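You operate a simulated robot arm through the tools that you are given. There is no shell and no other tool.

The job below is to be done with a simulated robot arm. You get a single attempt, and the scene is never put back.

Task
Portion, top, press and dome the base on the sliding plate.
Fine: in that order; plate in, one pull of the lever, plate out again; take the top that lies by the portion dial; spill nothing. Where these are worked on the way, their far stop is far enough and under half their travel is too little: sliding plate.
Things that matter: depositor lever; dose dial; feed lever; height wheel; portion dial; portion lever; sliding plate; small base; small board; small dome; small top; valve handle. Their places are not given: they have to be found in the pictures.

Only the result counts: the job must be done as asked and must still hold three seconds after the hand-in. Knocking over, shifting, dropping, spilling or breaking anything else fails it.

Robot
A 7-joint arm with a two-finger parallel gripper, fixed in place. Base frame: the origin is at the foot of the arm, x ahead of it, y to its left, z up; the work surface is at about z = 0.812. Lengths are in m, angles in degrees, forces in N, time in s.
Its first joint turns from -166.0 to 166.0 degrees. Payload 4.4 kg.
Tool frame: the origin (TCP) lies between the finger pads and is the grasp point; the fingertips stand 0.023 m ahead of it; z points along the fingers, y is the line along which they close. The gripper opens to 0.094 m. The fingers are 0.038 m wide and 0.01 m thick; the gripper's body (0.054 by 0.096 m) begins 0.039 m behind the TCP.
Orientation is that of the tool frame in the base frame, as a unit quaternion [x, y, z, w]. With the fingers straight down and closing along the base's y, the tool's x points along the base's -x, its y along +y and its z along -z.

Tools
- The arm moves only by the tool drive_tool. Its argument "steps" is a list of rows, each an object (a shift or turn left out is 0, a gripper value left out holds the last) with "translation": the shift along the tool's x, y, z in m, a list of three; "rot": the turn, a rotation vector about the tool's x, y, z in degrees, a list of three. In form: [{"translation": [tx, ty, tz], "rot": [ax, ay, az]}, ...]. A call has 1 to 20 rows; each row is the pose to reach, as a shift and turn from the pose commanded when the call began, along the tool's axes at that moment. "gripper" is the finger opening in m, from 0 to 0.094, set as the call begins (left out, the last holds). A row lasts 0.2 s, in which the tool goes at most 0.05 m and 8.6 degrees; a call with a longer step from one row to the next is refused whole, and so is a gripper value outside its range. Where a pose cannot be reached the arm comes as near as it can. A force on the tool above 90 N (or 10 N above the force at the start of the call, whichever is more), or a blocked arm, ends the call early, and 0.2 s more pass. The fingers move at their own pace (about 0.072 m/s each) and stop on an object; they squeeze with about 31 N. The grip force told is the motor's: it shows also when the fingers shut on nothing. Time passes only in rows, and 0.2 s behind the last, so rows that repeat a pose let the fingers close. The reply holds the time, the measured pose of the TCP, the force on the tool along the base axes, the opening and the grip force, in the units named above and with some noise, with the torque about the TCP (base axes, N m) and any sound that the robot's microphone picked up.
- Cameras (640 x 400 px; columns grow to the right, rows downward): "scene" is fixed at [0.2198, 0.4965, 1.4083]; the picture's right is [0.30, -0.95, 0.00], its down [-0.67, -0.22, -0.71] and it looks along [0.67, 0.22, -0.71] (base axes); focal length 214 px, centre (320, 200). "wrist" rides on the gripper at [0.086, 0.016, -0.074] in the tool frame; the picture's right is [-0.18, 0.98, 0.00], its down [-0.58, -0.11, -0.81] and it looks along [-0.79, -0.15, 0.59] (tool axes); focal length 243 px, centre (320, 200).
- capture(camera): a new picture of that camera. It takes no simulated time.
- locate(camera, pixels): for up to 12 pixels [column, row] of the newest picture of that camera ("zoom" is the newest enlarged one), the place [x, y, z] in the base frame of the surface seen there, good to about 0.002 m. It takes no simulated time.
- close_up(camera, box): a new picture of the part [left, top, right, bottom] of that camera's present view, enlarged. It takes no simulated time.
- hand_in(): hands the job in; it is judged then, once.

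Leave the gripper open and the arm clear of the work at the hand-in unless told otherwise.

The tools are called after ">>>" as name(argument=value, ...) on one line, values as JSON. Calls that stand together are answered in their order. drive_tool: Moves the arm, as the interface text tells. Its arguments: {"type":"object","properties":{"steps":{"type":"array"},"gripper":{"type":"number"}},"required":["steps"]} The other tools are called the same way: capture (camera) takes a picture; locate (camera, pixels) gives the place of the surface under pixels of a picture; close_up (camera, box) takes an enlarged picture of a part of a camera's view; hand_in () hands the job in.

At the start:

```text
clock: 0.0
tool_pos: [0.6853, 0.2514, 1.2714]
tcp_rot: [0.0, 1.0, 0.001, 0.0]
wrist_force: [-0.9, 0.0, 0.1]
wrist_torque: [-0.01, 0.01, -0.03]
finger_gap: 0.0942
grasp_force: 0.1
```

scene: 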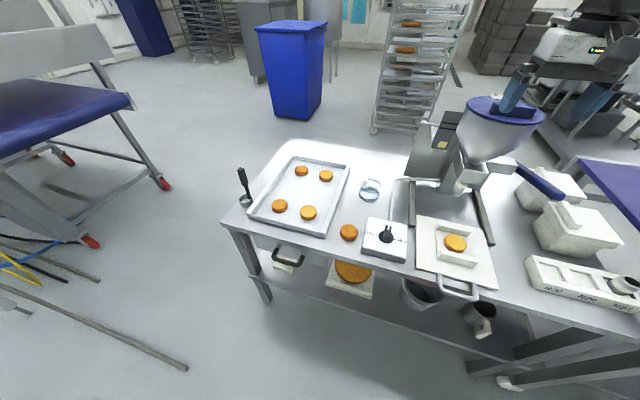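
wrist: 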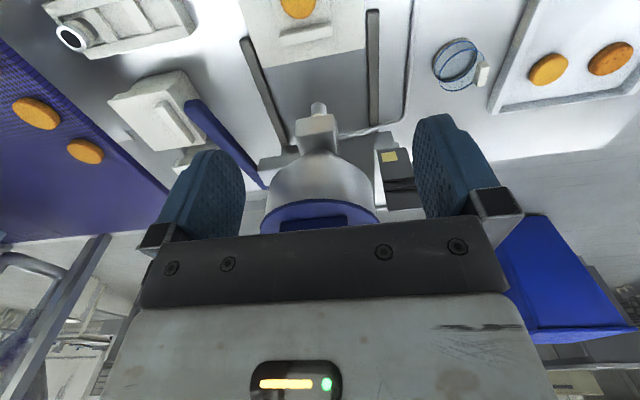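

I see a bench with a tray of tops, a dial box near (385,237), a sliding plate with base near (455,250), a depositor with a blue hopper, and more. I'll take enlarged pictures to identify the parts.

>>> close_up(camera="scene", box=[340, 180, 520, 310])

>>> close_up(camera="scene", box=[400, 80, 600, 210])

>>> close_up(camera="scene", box=[220, 140, 400, 260])

>>> close_up(camera="scene", box=[480, 150, 640, 320])

>>> close_up(camera="scene", box=[220, 220, 520, 400])

```text
3.08 times, centred on (430, 245) of scene
```

zoom: 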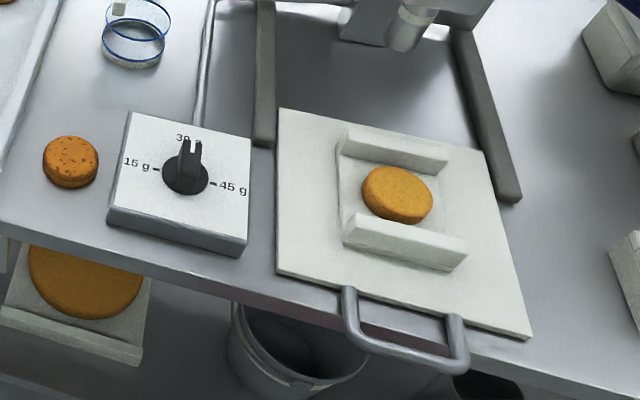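

```text
3.08 times, centred on (500, 145) of scene
```

zoom: 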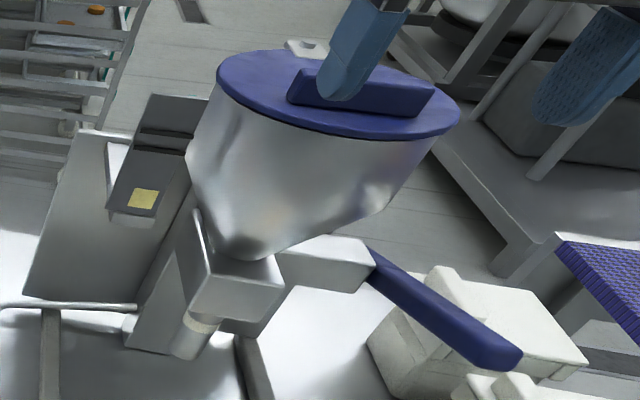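

```text
3.33 times, centred on (310, 200) of scene
```

zoom: 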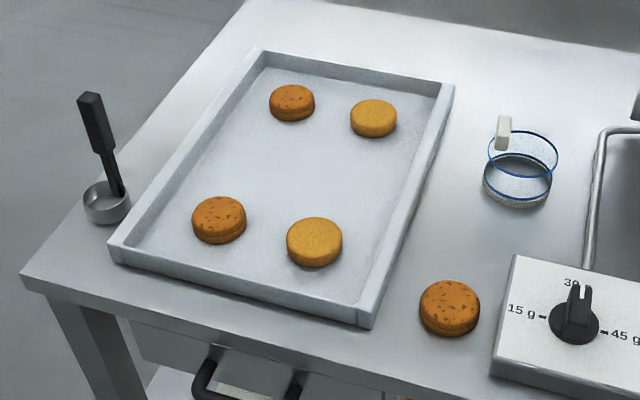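

```text
2.35 times, centred on (560, 235) of scene
```

zoom: 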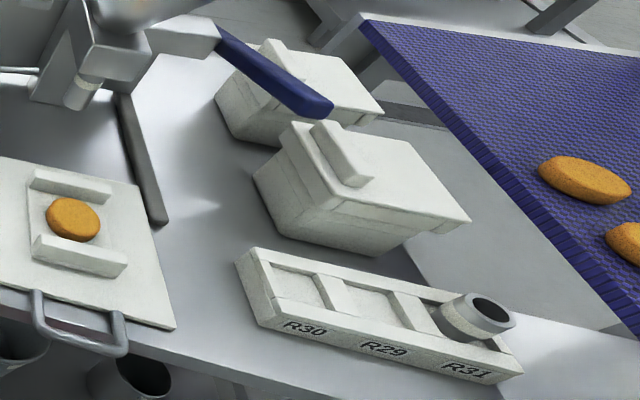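

```text
2.13 times, centred on (370, 310) of scene
```

zoom: 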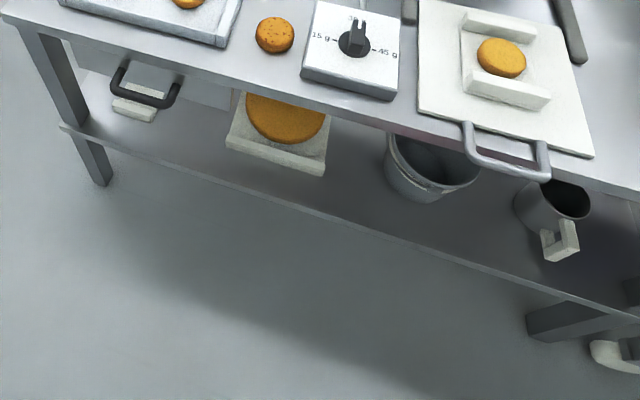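

The dial shows 15/30/45 g with the knob toward 30. I'll look for further markings with the wrist camera and zoom in on the dial, rack and yellow label.

>>> close_up(camera="scene", box=[355, 210, 415, 265])

>>> close_up(camera="scene", box=[410, 100, 490, 200])

>>> close_up(camera="wrist", box=[230, 0, 430, 130])

>>> close_up(camera="wrist", box=[250, 90, 430, 240])

>>> close_up(camera="scene", box=[500, 20, 640, 110])

>>> close_up(camera="scene", box=[230, 160, 290, 220])

```text
7.27 times, centred on (385, 238) of scene
```

zoom: 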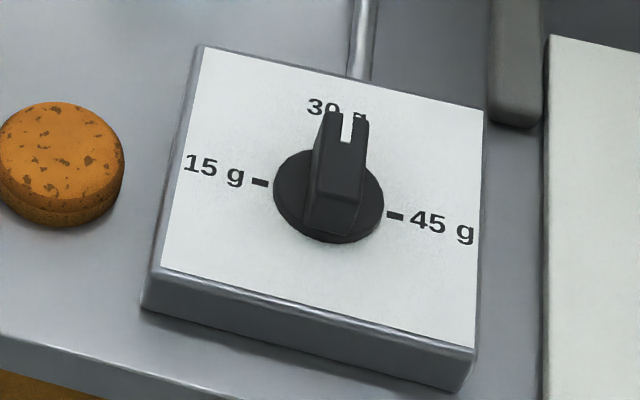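

```text
4.00 times, centred on (450, 150) of scene
```

zoom: 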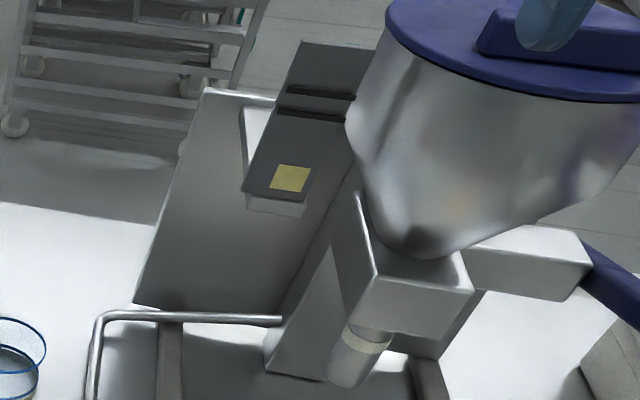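

```text
3.08 times, centred on (330, 65) of wrist
```

zoom: 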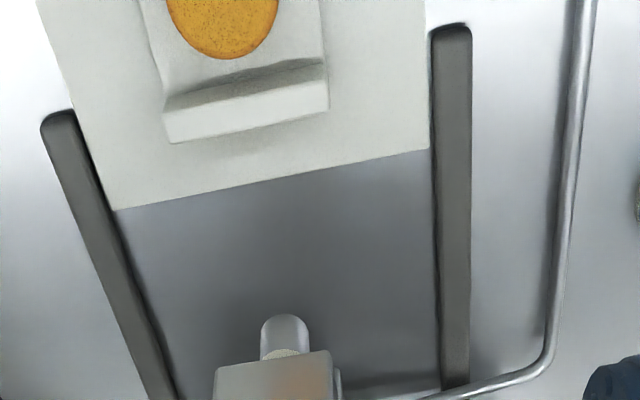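

```text
2.67 times, centred on (340, 165) of wrist
```

zoom: 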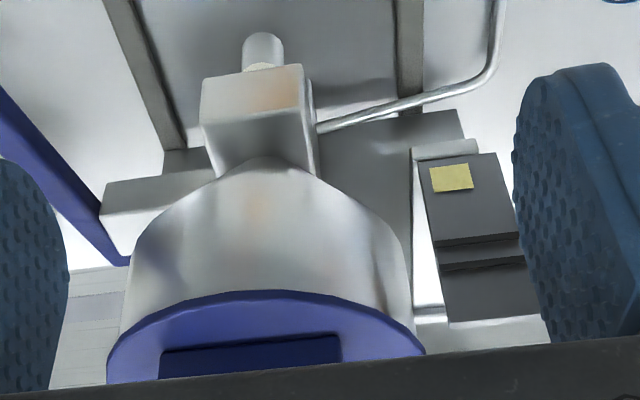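

```text
4.44 times, centred on (570, 65) of scene
```

zoom: 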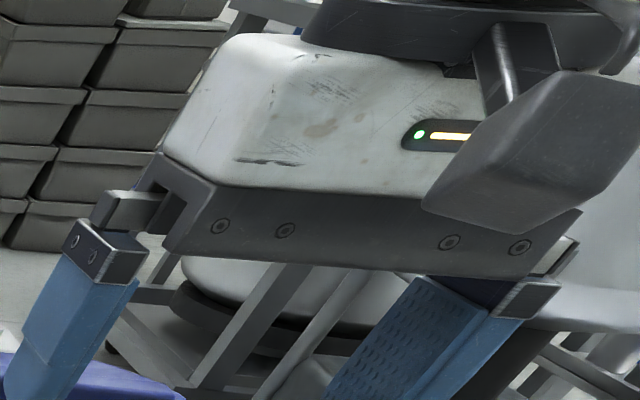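

```text
6.67 times, centred on (260, 190) of scene
```

zoom: 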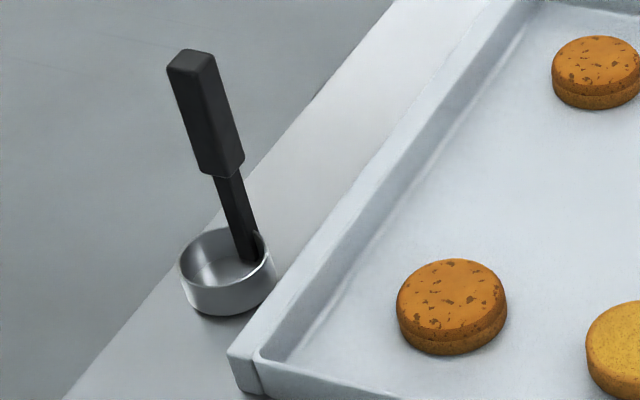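

I'll locate key points from the scene: base, top, plate corners, handle, dome, lever and nozzle.

>>> capture(camera="scene")

>>> locate(camera="scene", pixels=[[348, 231], [455, 242], [418, 217], [480, 228], [497, 287], [418, 270], [443, 291], [476, 298], [370, 188], [385, 237], [560, 193], [525, 170]])

>>> close_up(camera="scene", box=[345, 165, 405, 215])

```text
taken
```

scene: 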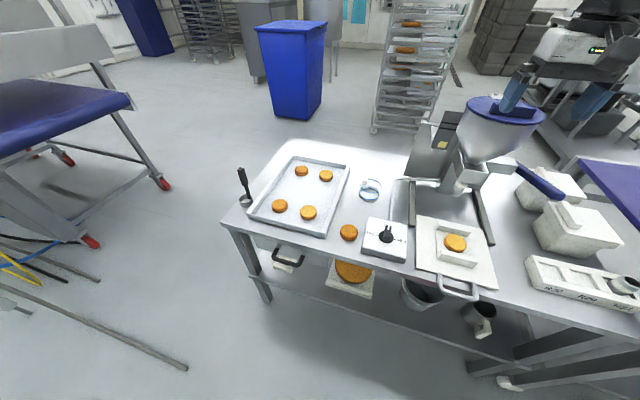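

```text
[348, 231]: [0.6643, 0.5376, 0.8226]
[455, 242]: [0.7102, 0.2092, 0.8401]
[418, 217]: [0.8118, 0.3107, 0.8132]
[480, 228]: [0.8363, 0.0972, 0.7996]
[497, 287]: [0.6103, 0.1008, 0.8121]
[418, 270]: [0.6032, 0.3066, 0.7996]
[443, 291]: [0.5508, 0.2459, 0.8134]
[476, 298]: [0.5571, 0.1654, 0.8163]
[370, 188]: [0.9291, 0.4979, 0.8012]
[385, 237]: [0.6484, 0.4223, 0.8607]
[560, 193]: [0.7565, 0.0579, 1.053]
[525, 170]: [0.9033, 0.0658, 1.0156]
```

```text
8.00 times, centred on (375, 190) of scene
```

zoom: 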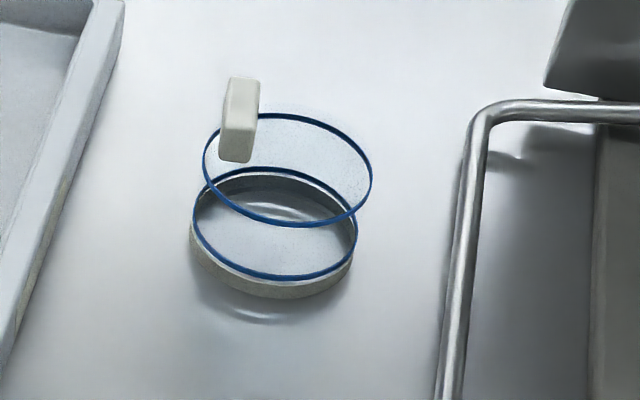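

The dome is a clear cylinder with blue rims and a white grip block, standing on a cream disc. Next I'll map the depositor: nozzle, hopper, lever.

>>> locate(camera="scene", pixels=[[462, 188], [464, 184], [475, 172], [460, 165], [490, 150], [465, 102], [543, 115], [512, 160], [538, 178], [563, 196], [505, 165], [430, 150]])

>>> capture(camera="wrist")

>>> locate(camera="wrist", pixels=[[319, 106], [319, 112], [320, 130], [330, 215], [262, 220], [375, 215], [190, 105], [230, 150], [262, 185], [400, 160], [460, 70], [483, 72]])

```text
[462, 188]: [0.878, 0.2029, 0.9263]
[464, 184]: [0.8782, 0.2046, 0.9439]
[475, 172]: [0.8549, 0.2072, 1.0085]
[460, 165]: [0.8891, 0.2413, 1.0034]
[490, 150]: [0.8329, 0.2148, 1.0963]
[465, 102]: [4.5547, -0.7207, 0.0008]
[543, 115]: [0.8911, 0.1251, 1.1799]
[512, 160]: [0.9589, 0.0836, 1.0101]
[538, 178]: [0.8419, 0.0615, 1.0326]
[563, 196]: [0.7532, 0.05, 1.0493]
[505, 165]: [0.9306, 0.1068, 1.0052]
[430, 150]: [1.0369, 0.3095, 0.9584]
```

```text
taken
```

wrist: 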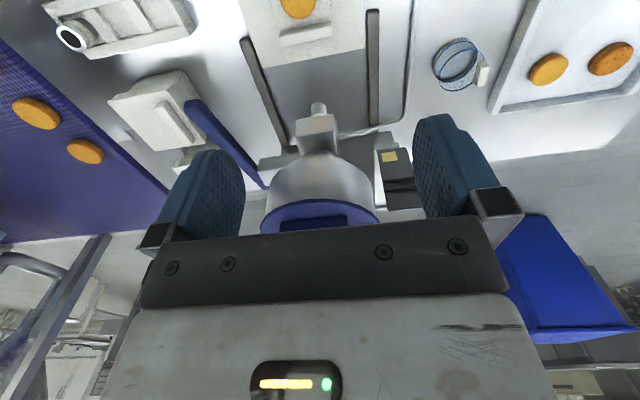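

```text
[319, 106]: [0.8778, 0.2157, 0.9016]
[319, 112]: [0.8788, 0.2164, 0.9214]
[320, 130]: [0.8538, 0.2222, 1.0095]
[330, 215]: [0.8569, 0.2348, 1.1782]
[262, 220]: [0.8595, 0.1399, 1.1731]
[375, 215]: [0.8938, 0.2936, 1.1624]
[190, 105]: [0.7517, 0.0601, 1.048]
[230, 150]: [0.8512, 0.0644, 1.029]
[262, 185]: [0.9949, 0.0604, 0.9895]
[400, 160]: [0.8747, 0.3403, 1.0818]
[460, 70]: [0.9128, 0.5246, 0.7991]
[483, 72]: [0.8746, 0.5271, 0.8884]
```

The nozzle tip is near (0.89, 0.21, 0.89) and the lever handle runs from about (0.99, 0.06, 0.99) to (0.75, 0.055, 1.05). I'll back the arm off toward −x to get clearer views.

>>> drive_tool(steps=[{"translation": [0.045, 0, 0]}, {"translation": [0.09, 0, 0]}, {"translation": [0.135, 0, 0]}, {"translation": [0.18, 0, 0]}, {"translation": [0.225, 0, 0]}, {"translation": [0.25, 0, 0]}], gripper=0.094)

>>> capture(camera="wrist")

>>> capture(camera="scene")

```text
clock: 1.4
tool_pos: [0.4348, 0.2509, 1.2722]
tcp_rot: [0.0, 1.0, 0.001, 0.0]
wrist_force: [0.1, 0.2, -0.3]
wrist_torque: [0.02, 0.03, 0.0]
finger_gap: 0.0944
grasp_force: 0.0
```

```text
taken
```

wrist: 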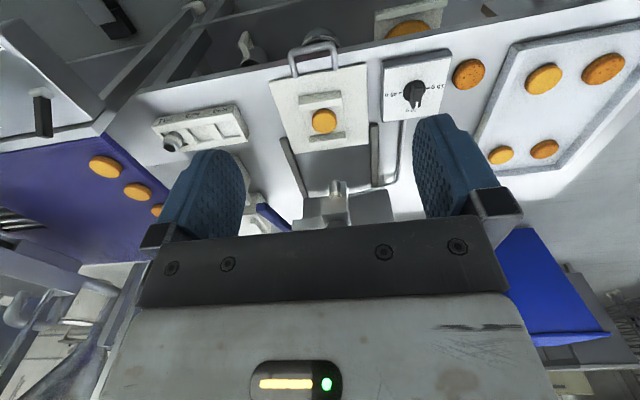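

```text
taken
```

scene: 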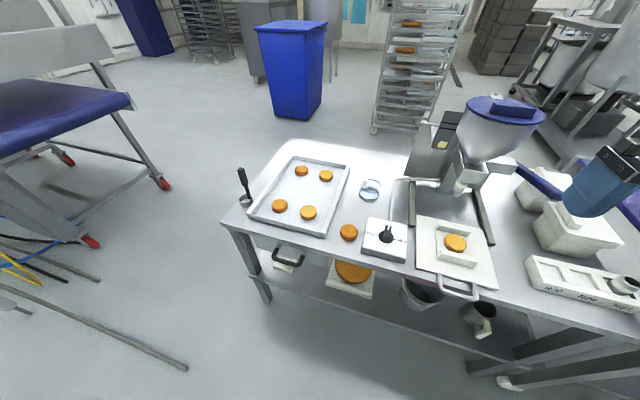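

I'll zoom the wrist picture on the plate and base, and re-zoom the scene on the base with its nest.

>>> close_up(camera="wrist", box=[260, 30, 480, 210])

>>> close_up(camera="wrist", box=[140, 0, 360, 100])

>>> close_up(camera="scene", box=[425, 215, 490, 275])

>>> close_up(camera="scene", box=[420, 130, 540, 210])

```text
2.22 times, centred on (370, 120) of wrist
```

zoom: 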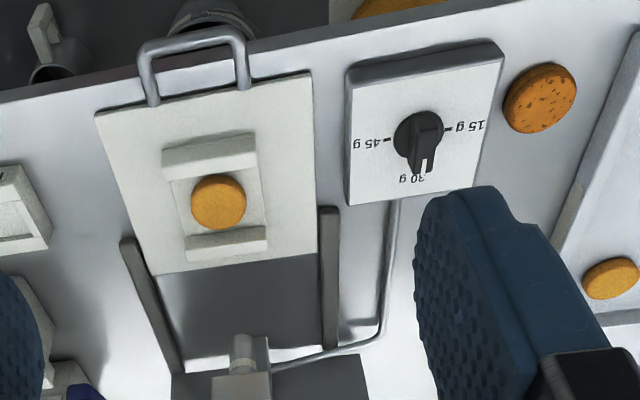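

```text
2.91 times, centred on (250, 50) of wrist
```

zoom: 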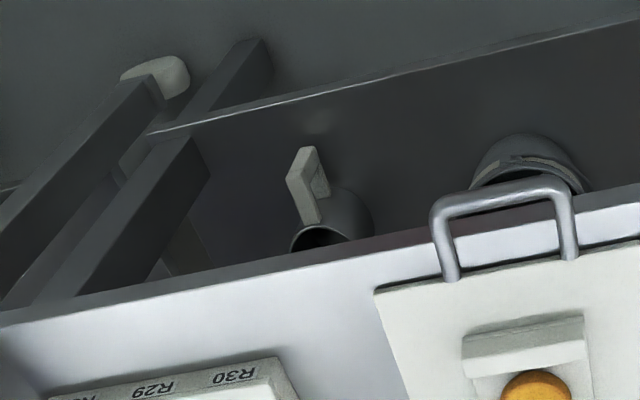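

```text
6.67 times, centred on (458, 245) of scene
```

zoom: 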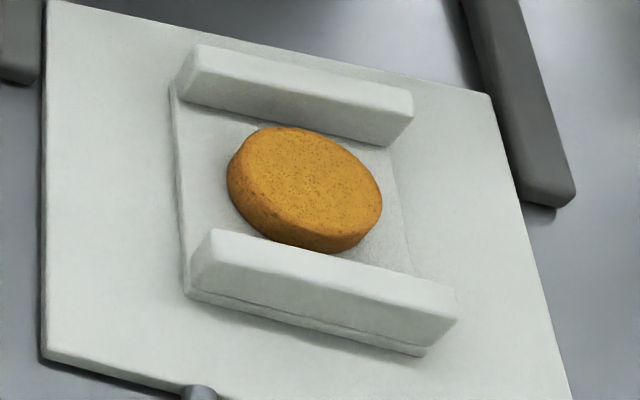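

```text
5.00 times, centred on (480, 170) of scene
```

zoom: 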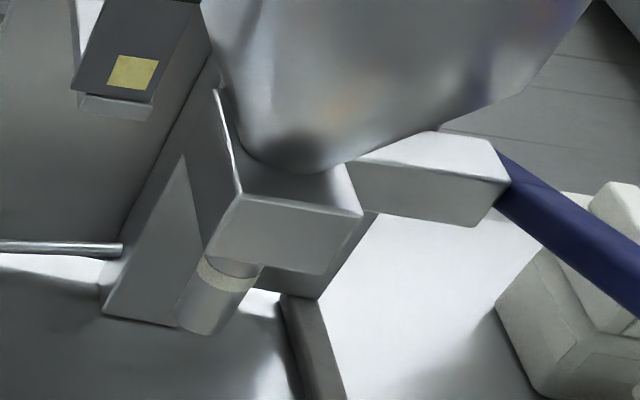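

The base lies on a thin board with a rib in front and behind. I'll measure these with locate in the enlarged picture.

>>> close_up(camera="scene", box=[425, 215, 490, 275])

>>> locate(camera="zoom", pixels=[[197, 62], [190, 90], [410, 105], [395, 138], [212, 245], [195, 280], [455, 300], [430, 335], [228, 180], [382, 210], [200, 200], [395, 240]])

>>> locate(camera="zoom", pixels=[[290, 128], [320, 245], [305, 190], [250, 160], [360, 220], [110, 150], [50, 10], [485, 100], [45, 350], [300, 260], [300, 100], [290, 82]])

```text
6.67 times, centred on (458, 245) of scene
```

zoom: 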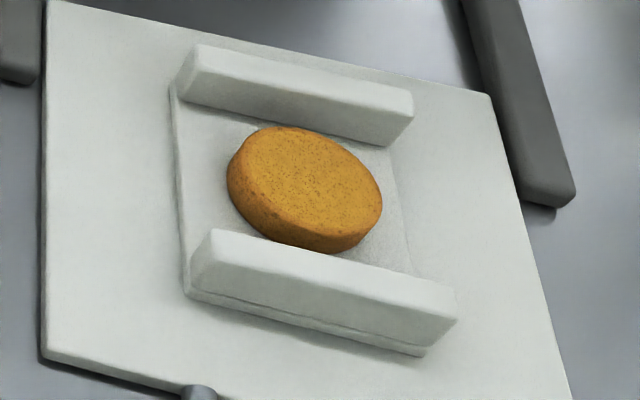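

```text
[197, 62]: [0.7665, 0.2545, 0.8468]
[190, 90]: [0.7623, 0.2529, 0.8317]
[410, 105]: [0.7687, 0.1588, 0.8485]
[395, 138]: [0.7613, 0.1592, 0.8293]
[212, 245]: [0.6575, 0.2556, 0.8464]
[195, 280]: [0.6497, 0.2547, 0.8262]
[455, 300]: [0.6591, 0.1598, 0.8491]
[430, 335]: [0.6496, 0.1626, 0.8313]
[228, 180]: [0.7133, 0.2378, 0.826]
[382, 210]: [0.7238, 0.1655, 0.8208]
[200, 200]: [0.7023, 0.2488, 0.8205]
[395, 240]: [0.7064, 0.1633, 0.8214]
```

```text
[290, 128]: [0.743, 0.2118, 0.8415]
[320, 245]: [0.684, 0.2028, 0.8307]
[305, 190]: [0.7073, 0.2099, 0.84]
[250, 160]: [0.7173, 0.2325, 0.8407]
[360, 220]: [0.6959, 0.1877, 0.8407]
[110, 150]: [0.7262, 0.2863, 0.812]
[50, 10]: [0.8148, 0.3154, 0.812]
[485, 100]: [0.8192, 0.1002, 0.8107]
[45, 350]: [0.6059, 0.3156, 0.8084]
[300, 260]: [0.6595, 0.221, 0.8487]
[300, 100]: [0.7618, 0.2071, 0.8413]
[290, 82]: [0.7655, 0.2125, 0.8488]
```

Plate top is z≈0.812, board top ≈0.8205, base top ≈0.841 at (0.709, 0.209), ribs up to 0.848. Now I'll move toward the dome side for a closer look at it.

>>> drive_tool(steps=[{"translation": [-0.02, 0.036, 0.014]}, {"translation": [-0.04, 0.072, 0.028]}, {"translation": [-0.06, 0.108, 0.042]}, {"translation": [-0.08, 0.144, 0.056]}, {"translation": [-0.1, 0.18, 0.07]}, {"translation": [-0.12, 0.216, 0.084]}, {"translation": [-0.14, 0.25, 0.1]}])

>>> capture(camera="wrist")

>>> capture(camera="scene")

```text
clock: 3.0
tool_pos: [0.5759, 0.5047, 1.1718]
tcp_rot: [0.0, 1.0, 0.0, 0.0]
wrist_force: [-0.4, -0.2, 0.2]
wrist_torque: [0.03, 0.01, -0.01]
finger_gap: 0.094
grasp_force: 0.1
```

```text
taken
```

wrist: 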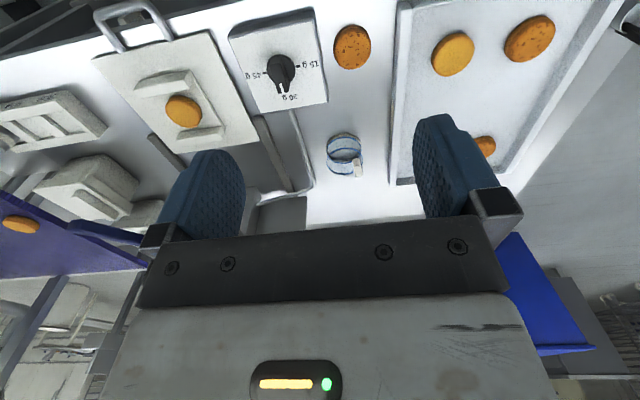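

```text
taken
```

scene: 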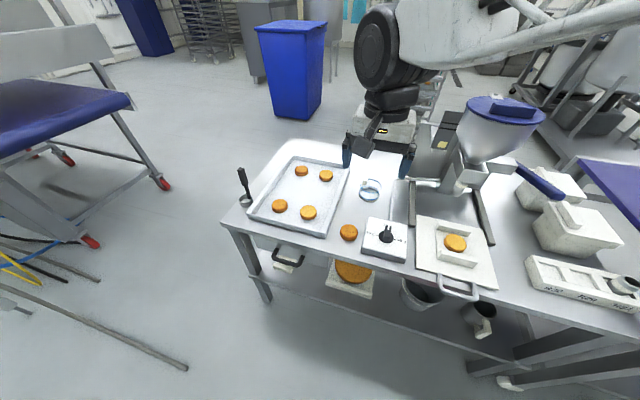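

The dome is at wrist pixels (345,157). I'll enlarge and locate it.

>>> close_up(camera="wrist", box=[300, 120, 390, 190])

>>> locate(camera="zoom", pixels=[[200, 180], [450, 170], [410, 330], [412, 300], [300, 100], [320, 200], [320, 330], [250, 250], [440, 240], [330, 250]])

```text
5.71 times, centred on (345, 155) of wrist
```

zoom: 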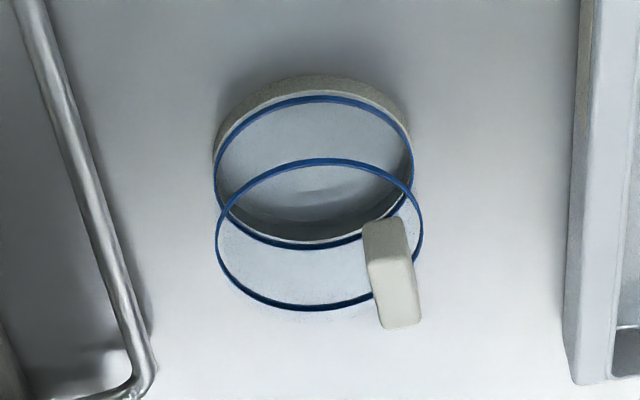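

```text
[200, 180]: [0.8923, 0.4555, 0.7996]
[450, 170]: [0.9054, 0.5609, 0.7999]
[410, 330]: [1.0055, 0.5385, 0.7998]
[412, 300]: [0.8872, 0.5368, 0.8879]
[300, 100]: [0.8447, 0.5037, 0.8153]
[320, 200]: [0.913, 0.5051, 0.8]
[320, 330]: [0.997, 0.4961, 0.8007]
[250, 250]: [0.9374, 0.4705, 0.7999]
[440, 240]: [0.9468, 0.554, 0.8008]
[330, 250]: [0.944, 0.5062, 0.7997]
```

I'll locate points along the rings and the block to size the dome.

>>> close_up(camera="wrist", box=[320, 130, 370, 180])

>>> close_up(camera="wrist", box=[325, 130, 365, 178])

```text
8.00 times, centred on (345, 155) of wrist
```

zoom: 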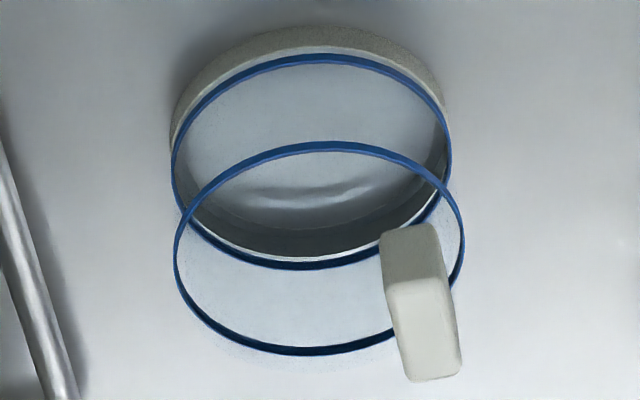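

```text
8.33 times, centred on (345, 154) of wrist
```

zoom: 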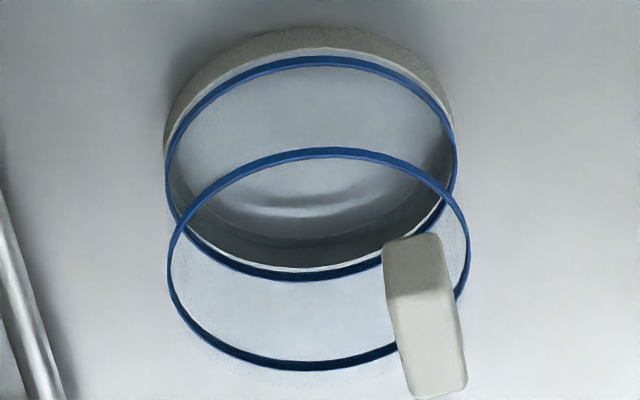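

>>> locate(camera="zoom", pixels=[[310, 60], [168, 165], [455, 170], [310, 276], [320, 152], [168, 260], [467, 235], [310, 366], [410, 250], [420, 285], [430, 340], [450, 385]])

>>> locate(camera="zoom", pixels=[[310, 38], [310, 30], [390, 265], [440, 240], [388, 240], [460, 375], [410, 395], [455, 290], [166, 140], [452, 120], [300, 240], [300, 215]])

```text
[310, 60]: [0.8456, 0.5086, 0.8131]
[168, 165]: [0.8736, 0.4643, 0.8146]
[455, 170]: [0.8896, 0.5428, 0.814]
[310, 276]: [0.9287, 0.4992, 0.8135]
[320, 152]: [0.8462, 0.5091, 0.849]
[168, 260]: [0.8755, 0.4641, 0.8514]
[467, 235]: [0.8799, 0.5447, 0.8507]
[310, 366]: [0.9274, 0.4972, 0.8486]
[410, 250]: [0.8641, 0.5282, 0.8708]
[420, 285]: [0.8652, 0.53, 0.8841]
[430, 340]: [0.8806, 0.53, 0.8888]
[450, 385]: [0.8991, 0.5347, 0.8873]
```

```text
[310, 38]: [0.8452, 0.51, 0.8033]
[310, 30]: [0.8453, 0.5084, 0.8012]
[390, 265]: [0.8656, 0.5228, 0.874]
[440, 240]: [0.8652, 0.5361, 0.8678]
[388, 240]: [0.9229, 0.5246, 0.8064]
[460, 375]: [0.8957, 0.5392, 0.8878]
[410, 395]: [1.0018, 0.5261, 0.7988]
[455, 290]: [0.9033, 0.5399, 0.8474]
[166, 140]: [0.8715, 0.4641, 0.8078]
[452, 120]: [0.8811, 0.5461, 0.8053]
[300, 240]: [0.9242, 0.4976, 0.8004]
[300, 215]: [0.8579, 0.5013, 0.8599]
```

The dome: rim radius ≈0.042 about (0.887, 0.505), top ring z≈0.85, grip block x 0.864–0.899, y 0.523–0.540, z ≈0.866–0.888. Now measure the top, the handle and the ribs from this view.

>>> close_up(camera="wrist", box=[320, 10, 390, 80])

>>> locate(camera="zoom", pixels=[[320, 170], [190, 180], [235, 180], [460, 170], [330, 90], [310, 260], [310, 330], [320, 350]])

>>> close_up(camera="wrist", box=[85, 0, 265, 170])

>>> locate(camera="zoom", pixels=[[330, 192], [360, 192], [300, 220], [340, 300], [400, 290], [345, 305], [330, 245], [345, 262], [300, 245], [380, 240], [390, 215], [310, 285]])

```text
5.71 times, centred on (355, 45) of wrist
```

zoom: 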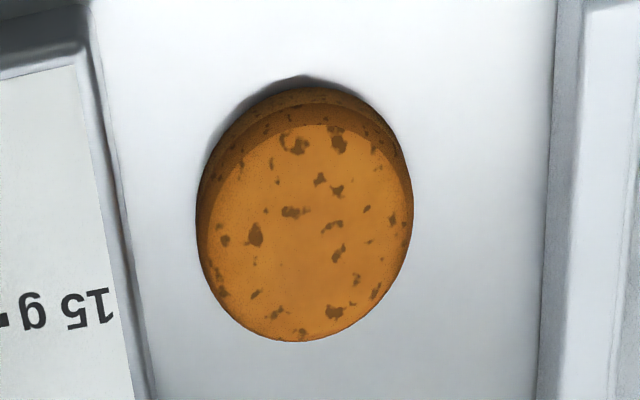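

```text
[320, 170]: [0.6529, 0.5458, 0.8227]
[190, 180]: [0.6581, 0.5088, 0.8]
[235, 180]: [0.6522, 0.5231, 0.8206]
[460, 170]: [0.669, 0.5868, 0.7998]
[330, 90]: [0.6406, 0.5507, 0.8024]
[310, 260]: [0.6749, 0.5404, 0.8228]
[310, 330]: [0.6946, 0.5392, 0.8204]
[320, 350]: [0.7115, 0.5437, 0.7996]
```

```text
2.35 times, centred on (175, 85) of wrist
```

zoom: 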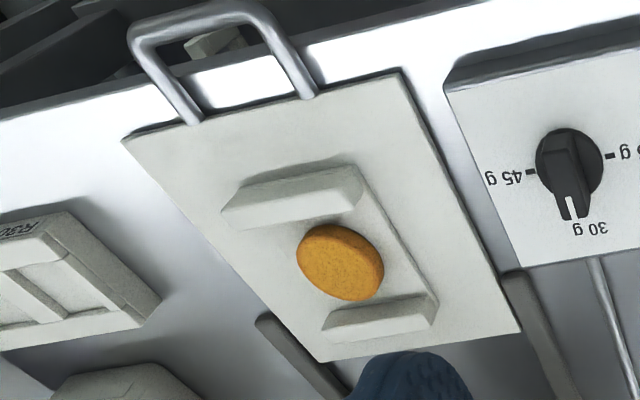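

```text
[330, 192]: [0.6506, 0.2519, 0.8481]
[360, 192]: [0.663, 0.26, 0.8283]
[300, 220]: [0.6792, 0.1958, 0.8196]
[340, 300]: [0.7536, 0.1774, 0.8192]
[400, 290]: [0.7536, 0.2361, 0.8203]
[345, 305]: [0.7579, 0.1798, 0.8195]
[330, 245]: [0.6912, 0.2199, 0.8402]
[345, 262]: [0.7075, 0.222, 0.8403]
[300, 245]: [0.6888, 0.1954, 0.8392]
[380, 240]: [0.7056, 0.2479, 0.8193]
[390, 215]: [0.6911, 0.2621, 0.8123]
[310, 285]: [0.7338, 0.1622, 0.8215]
```

Top centre is near (0.667, 0.540), top surface z≈0.823. I'll move to in front of the plate for a detailed look at handle, ribs and base.

>>> drive_tool(steps=[{"translation": [0.016, -0.036, 0.019]}, {"translation": [0.032, -0.072, 0.038]}, {"translation": [0.048, -0.108, 0.057]}, {"translation": [0.064, -0.144, 0.076]}, {"translation": [0.08, -0.18, 0.095]}, {"translation": [0.096, -0.216, 0.114]}, {"translation": [0.112, -0.252, 0.133]}, {"translation": [0.126, -0.285, 0.152]}])

>>> capture(camera="wrist")

```text
clock: 4.8
tool_pos: [0.4509, 0.2166, 1.0204]
tcp_rot: [0.0, 1.0, 0.0, 0.0]
wrist_force: [-0.6, -0.2, -0.1]
wrist_torque: [-0.02, 0.01, 0.01]
finger_gap: 0.094
grasp_force: 0.0
```

```text
taken
```

wrist: 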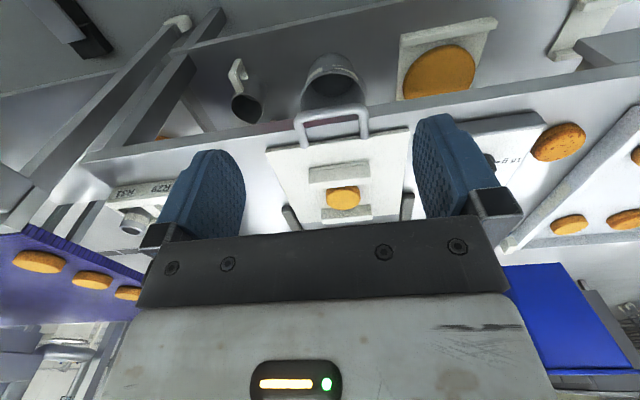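

>>> close_up(camera="wrist", box=[260, 90, 420, 240])

>>> locate(camera="zoom", pixels=[[250, 80], [260, 70], [270, 62], [225, 100], [358, 75], [300, 80], [300, 60], [300, 100], [130, 130], [425, 105]])

```text
2.67 times, centred on (340, 165) of wrist
```

zoom: 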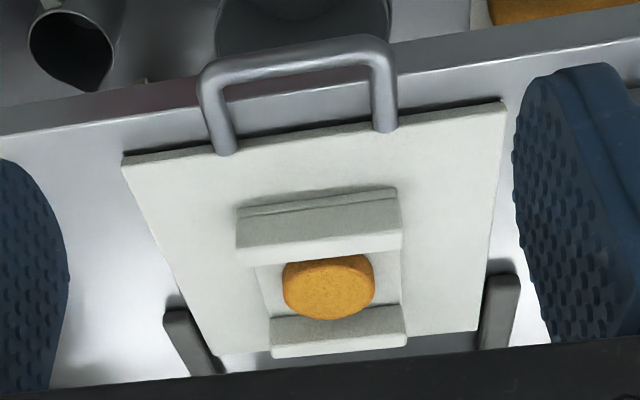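

```text
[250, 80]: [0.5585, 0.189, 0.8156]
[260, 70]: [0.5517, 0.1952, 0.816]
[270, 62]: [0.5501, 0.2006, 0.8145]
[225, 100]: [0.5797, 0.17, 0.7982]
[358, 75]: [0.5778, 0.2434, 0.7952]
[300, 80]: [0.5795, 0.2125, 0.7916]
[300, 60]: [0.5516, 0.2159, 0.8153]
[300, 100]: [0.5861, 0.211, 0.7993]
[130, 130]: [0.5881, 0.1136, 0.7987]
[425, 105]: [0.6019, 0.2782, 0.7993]
```

>>> close_up(camera="wrist", box=[300, 98, 370, 152])

>>> locate(camera="zoom", pixels=[[200, 120], [200, 105], [200, 135], [300, 85], [300, 100], [300, 112], [320, 75], [80, 180], [65, 180], [105, 180], [540, 150], [575, 150]])

>>> close_up(camera="wrist", box=[310, 155, 380, 230])

>>> locate(camera="zoom", pixels=[[100, 50], [300, 45], [300, 70], [300, 125], [300, 145], [120, 80], [400, 110], [300, 325], [200, 330], [380, 320], [300, 270], [395, 200]])

```text
7.41 times, centred on (335, 125) of wrist
```

zoom: 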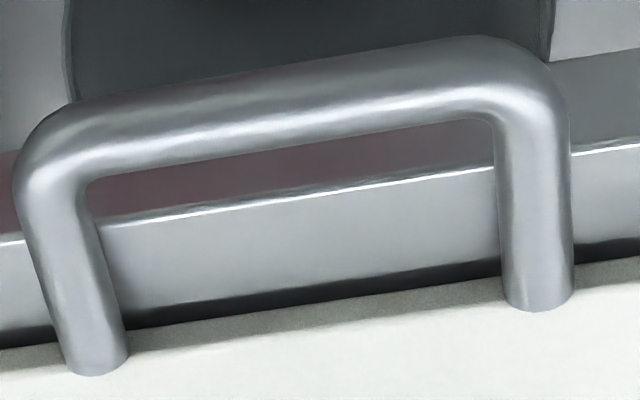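

```text
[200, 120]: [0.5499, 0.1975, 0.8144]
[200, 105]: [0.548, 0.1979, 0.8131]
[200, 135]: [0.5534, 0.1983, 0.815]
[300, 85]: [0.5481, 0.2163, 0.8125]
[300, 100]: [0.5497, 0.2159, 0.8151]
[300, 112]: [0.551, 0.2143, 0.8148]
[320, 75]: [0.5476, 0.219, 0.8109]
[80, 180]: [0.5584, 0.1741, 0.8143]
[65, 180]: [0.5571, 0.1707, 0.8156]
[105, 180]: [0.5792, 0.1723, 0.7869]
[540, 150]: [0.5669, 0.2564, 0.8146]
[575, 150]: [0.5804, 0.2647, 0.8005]
```

```text
5.33 times, centred on (345, 192) of wrist
```

zoom: 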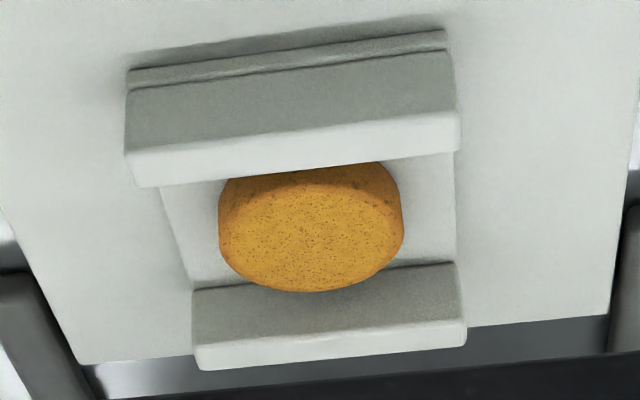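

```text
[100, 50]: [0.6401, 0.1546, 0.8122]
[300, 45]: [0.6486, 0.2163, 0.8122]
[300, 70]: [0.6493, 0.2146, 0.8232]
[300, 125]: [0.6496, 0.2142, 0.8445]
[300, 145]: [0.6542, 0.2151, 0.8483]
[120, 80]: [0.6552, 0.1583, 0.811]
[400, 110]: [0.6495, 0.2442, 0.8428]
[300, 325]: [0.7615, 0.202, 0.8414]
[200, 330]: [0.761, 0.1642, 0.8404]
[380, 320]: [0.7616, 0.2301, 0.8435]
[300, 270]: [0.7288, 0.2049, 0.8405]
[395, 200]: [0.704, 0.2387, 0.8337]
```

>>> locate(camera="zoom", pixels=[[200, 172], [200, 178], [440, 140], [440, 147], [440, 151], [300, 352], [300, 358], [210, 362], [450, 335], [450, 345], [210, 215], [225, 215]])

>>> close_up(camera="wrist", box=[325, 180, 362, 212])

>>> locate(camera="zoom", pixels=[[80, 150], [120, 150], [540, 130], [560, 130], [580, 150], [600, 150], [300, 50], [300, 350], [300, 380], [320, 200], [100, 200], [570, 200]])

```text
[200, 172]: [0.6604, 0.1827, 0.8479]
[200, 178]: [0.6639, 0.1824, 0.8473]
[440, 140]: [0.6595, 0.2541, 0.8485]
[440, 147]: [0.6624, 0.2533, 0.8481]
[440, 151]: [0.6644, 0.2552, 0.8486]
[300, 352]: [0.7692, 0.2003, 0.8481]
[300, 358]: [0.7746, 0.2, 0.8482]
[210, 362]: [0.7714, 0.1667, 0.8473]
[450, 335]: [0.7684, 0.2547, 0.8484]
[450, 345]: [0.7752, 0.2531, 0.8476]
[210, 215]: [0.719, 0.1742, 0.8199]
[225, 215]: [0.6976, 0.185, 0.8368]
```

```text
12.50 times, centred on (344, 196) of wrist
```

zoom: 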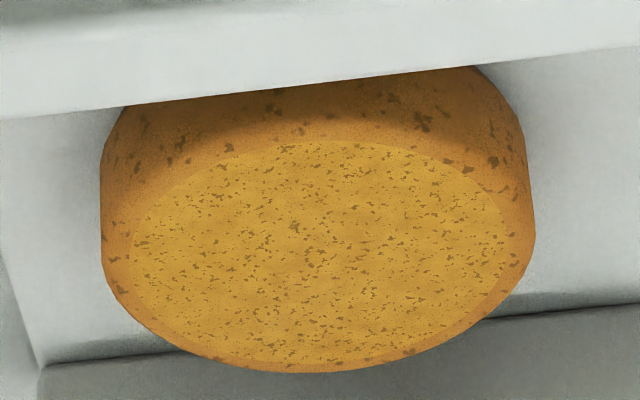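

```text
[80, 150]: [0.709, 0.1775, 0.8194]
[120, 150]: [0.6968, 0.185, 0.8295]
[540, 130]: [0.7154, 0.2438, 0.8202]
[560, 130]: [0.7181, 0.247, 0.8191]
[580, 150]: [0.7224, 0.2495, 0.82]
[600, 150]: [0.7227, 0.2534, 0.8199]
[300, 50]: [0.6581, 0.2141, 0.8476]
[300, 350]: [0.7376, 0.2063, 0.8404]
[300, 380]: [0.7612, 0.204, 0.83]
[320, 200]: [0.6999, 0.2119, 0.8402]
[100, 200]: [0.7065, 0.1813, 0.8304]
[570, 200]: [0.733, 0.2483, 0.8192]
```

The handle bar lies at x≈0.553, y 0.172–0.258, z centre ≈0.809; the rib gap is x 0.665–0.761, base centre ≈(0.712, 0.210). I'll turn the tool 90° so the fingers close along x, positioning above the bar with the gripper set to 0.04.

>>> drive_tool(steps=[{"translation": [-0.01, 0, 0.0], "rot": [0, 0, 8]}, {"translation": [-0.02, 0, 0.0], "rot": [0, 0, 16]}, {"translation": [-0.03, 0, 0.0], "rot": [0, 0, 24]}, {"translation": [-0.04, 0, 0.0], "rot": [0, 0, 32]}, {"translation": [-0.05, 0, 0.0], "rot": [0, 0, 40]}, {"translation": [-0.06, 0, 0.0], "rot": [0, 0, 48]}, {"translation": [-0.07, 0, 0.0], "rot": [0, 0, 56]}, {"translation": [-0.08, 0, 0.0], "rot": [0, 0, 64]}, {"translation": [-0.09, 0, 0.0], "rot": [0, 0, 72]}, {"translation": [-0.1, 0, 0.0], "rot": [0, 0, 80]}, {"translation": [-0.102, -0.003, 0.0], "rot": [0, 0, 87]}, {"translation": [-0.102, -0.003, 0.0], "rot": [0, 0, 90]}], gripper=0.04)

>>> capture(camera="wrist")

>>> capture(camera="scene")

```text
clock: 7.4
tool_pos: [0.5511, 0.2143, 1.0199]
tcp_rot: [0.707, 0.707, 0.001, 0.0]
wrist_force: [-0.6, 0.0, 0.5]
wrist_torque: [0.0, 0.03, 0.03]
finger_gap: 0.0401
grasp_force: 0.0
```

```text
taken
```

wrist: 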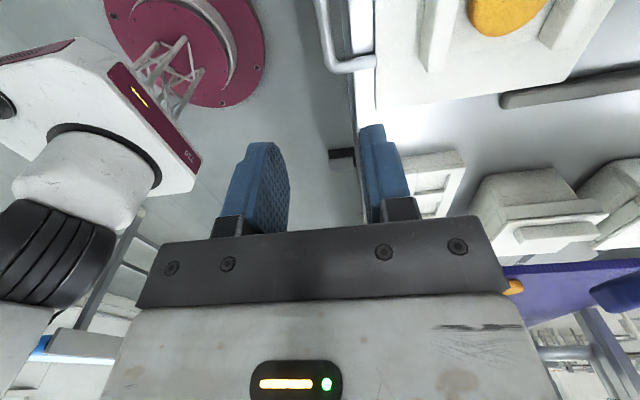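

```text
taken
```

scene: 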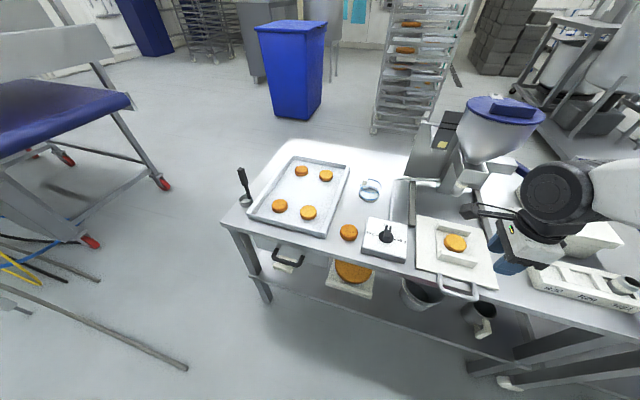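

Tool x now points along base +y and tool y along base +x. I'll lower to about z=0.86 above the bar and check alignment.

>>> drive_tool(steps=[{"translation": [0, 0.0015, 0.04]}, {"translation": [0, 0.0015, 0.08]}, {"translation": [0, 0.0015, 0.12]}, {"translation": [0, 0.0015, 0.155]}])

>>> capture(camera="wrist")

>>> close_up(camera="scene", box=[410, 210, 530, 310])

```text
clock: 8.4
tool_pos: [0.5518, 0.2141, 0.8646]
tcp_rot: [0.707, 0.707, 0.0, 0.0]
wrist_force: [0.1, 0.0, 0.3]
wrist_torque: [0.01, 0.0, 0.01]
finger_gap: 0.0397
grasp_force: 0.1
```

```text
taken
```

wrist: 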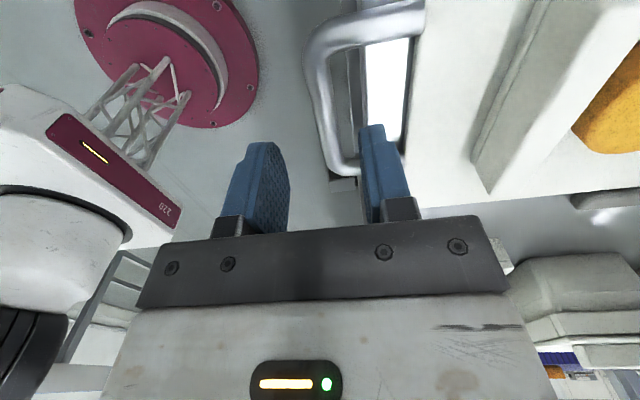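

```text
4.00 times, centred on (470, 260) of scene
```

zoom: 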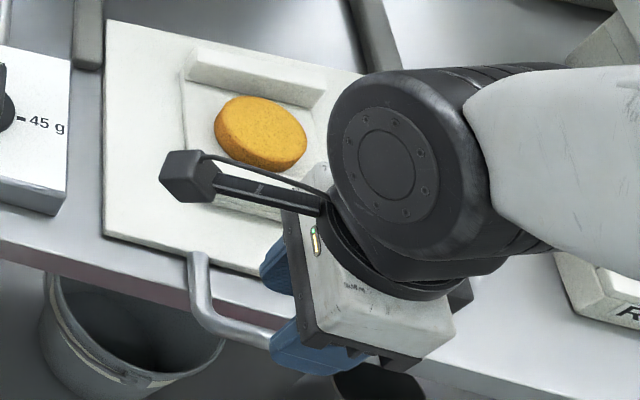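

The bar projects at about column 325, row 112, about 3 mm ahead of the finger centre. I'll shift 2.5 mm in +x and lower to z≈0.828, then close.

>>> drive_tool(steps=[{"translation": [0, 0.0025, 0.01]}, {"translation": [0, 0.0025, 0.02]}, {"translation": [0, 0.0025, 0.03]}, {"translation": [0, 0.0025, 0.0365]}])

>>> capture(camera="wrist")

>>> close_up(camera="scene", box=[410, 210, 530, 310])

```text
clock: 9.4
tool_pos: [0.554, 0.2145, 0.8273]
tcp_rot: [0.707, 0.707, 0.0, 0.0]
wrist_force: [0.2, -0.6, -0.7]
wrist_torque: [0.0, -0.06, 0.0]
finger_gap: 0.0396
grasp_force: 0.0
```

```text
taken
```

wrist: 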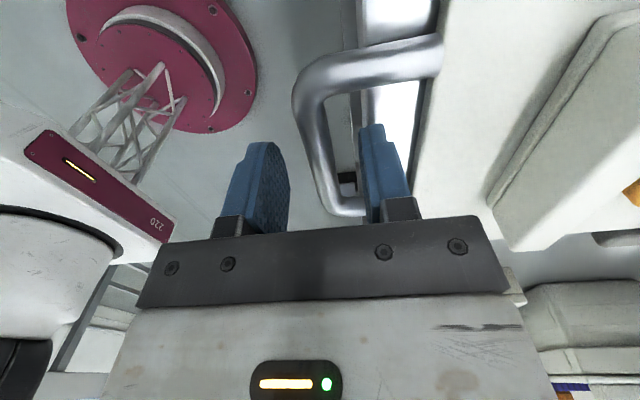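

```text
4.00 times, centred on (470, 260) of scene
```

zoom: 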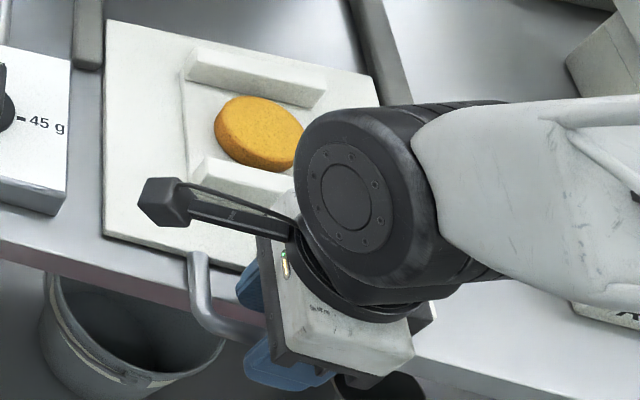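

>>> capture(camera="scene")

>>> locate(camera="scene", pixels=[[478, 262], [500, 250], [520, 240], [550, 250], [600, 260], [630, 270], [510, 272], [460, 248], [600, 230], [560, 230]])

```text
taken
```

scene: 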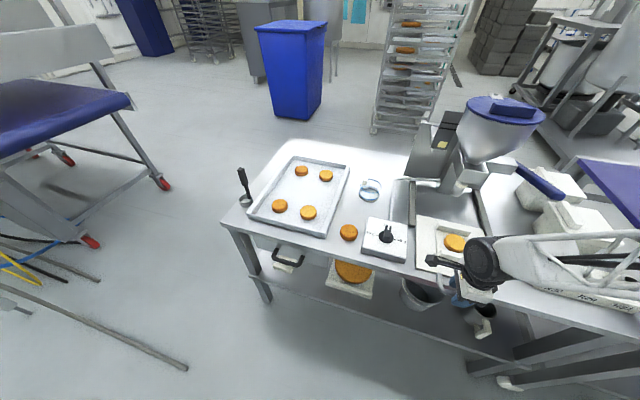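

```text
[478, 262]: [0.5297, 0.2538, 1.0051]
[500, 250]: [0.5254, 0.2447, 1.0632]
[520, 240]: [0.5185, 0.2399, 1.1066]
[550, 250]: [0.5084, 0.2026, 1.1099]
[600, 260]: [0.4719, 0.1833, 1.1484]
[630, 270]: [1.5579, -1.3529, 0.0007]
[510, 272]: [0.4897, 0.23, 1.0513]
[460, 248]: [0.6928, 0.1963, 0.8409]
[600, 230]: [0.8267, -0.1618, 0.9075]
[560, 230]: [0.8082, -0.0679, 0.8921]
```

The arm links are on the −x side and will stay clear of the hopper and lever. I'll close on the bar.

>>> drive_tool(steps=[{"translation": [0, 0, 0]}, {"translation": [0, 0, 0]}, {"translation": [0, 0, 0]}], gripper=0.0)

>>> capture(camera="wrist")

```text
clock: 10.2
tool_pos: [0.5563, 0.216, 0.8287]
tcp_rot: [0.708, 0.707, 0.001, 0.001]
wrist_force: [33.9, -2.2, -16.7]
wrist_torque: [0.17, -0.62, -1.79]
finger_gap: 0.0143
grasp_force: 45.2
```

```text
taken
```

wrist: 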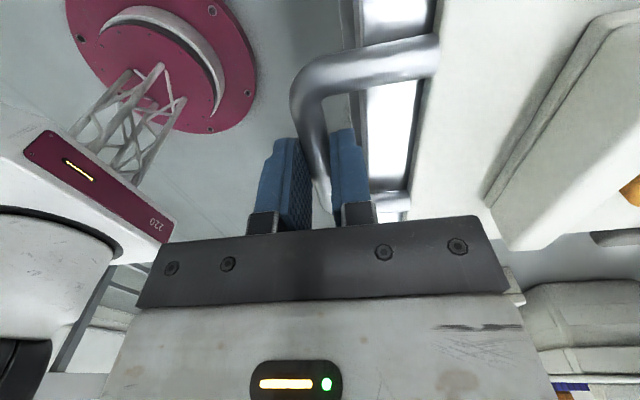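

The bar is held (gap 0.0143). I'll now slide the plate in slowly along +x (tool y), first 0.09 m.

>>> drive_tool(steps=[{"translation": [0, 0.004, 0]}, {"translation": [0, 0.012, 0]}, {"translation": [0, 0.022, 0]}, {"translation": [0, 0.032, 0]}, {"translation": [0, 0.042, 0]}, {"translation": [0, 0.052, 0]}, {"translation": [0, 0.062, 0]}, {"translation": [0, 0.072, 0]}, {"translation": [0, 0.082, 0]}, {"translation": [0, 0.09, 0]}])

>>> capture(camera="scene")

```text
clock: 12.4
tool_pos: [0.6448, 0.2147, 0.8268]
tcp_rot: [0.707, 0.707, 0.0, 0.001]
wrist_force: [-0.2, 26.7, -15.5]
wrist_torque: [0.5, 0.0, -1.71]
finger_gap: 0.0142
grasp_force: 44.4
```

```text
taken
```

scene: 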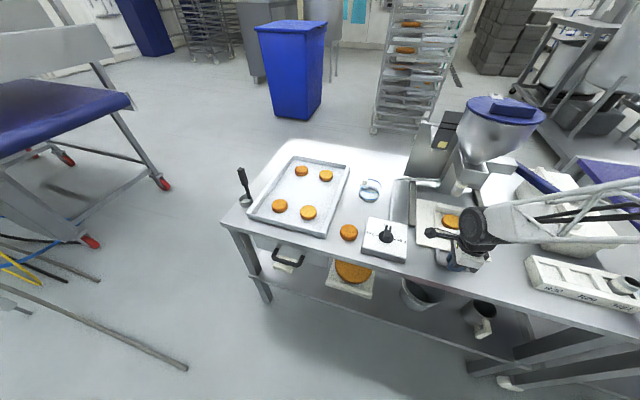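

The plate slides with about 27 N sideways load, so I'll ease the tool 2 mm toward +y and continue in to the stop.

>>> drive_tool(steps=[{"translation": [0.002, 0.005, 0]}, {"translation": [0.002, 0.012, 0]}, {"translation": [0.002, 0.022, 0]}, {"translation": [0.002, 0.032, 0]}, {"translation": [0.002, 0.042, 0]}, {"translation": [0.002, 0.052, 0]}, {"translation": [0.002, 0.06, 0]}])

>>> capture(camera="scene")

```text
clock: 14.0
tool_pos: [0.7057, 0.2152, 0.8286]
tcp_rot: [0.707, 0.707, 0.001, 0.0]
wrist_force: [0.9, -47.5, 0.6]
wrist_torque: [-0.84, -0.03, -1.73]
finger_gap: 0.0142
grasp_force: 45.0
```

```text
taken
```

scene: 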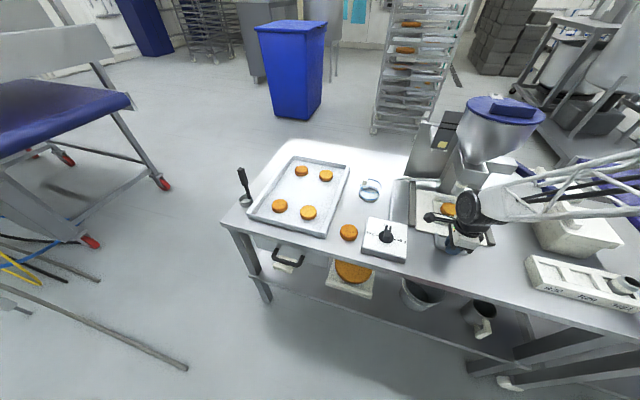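

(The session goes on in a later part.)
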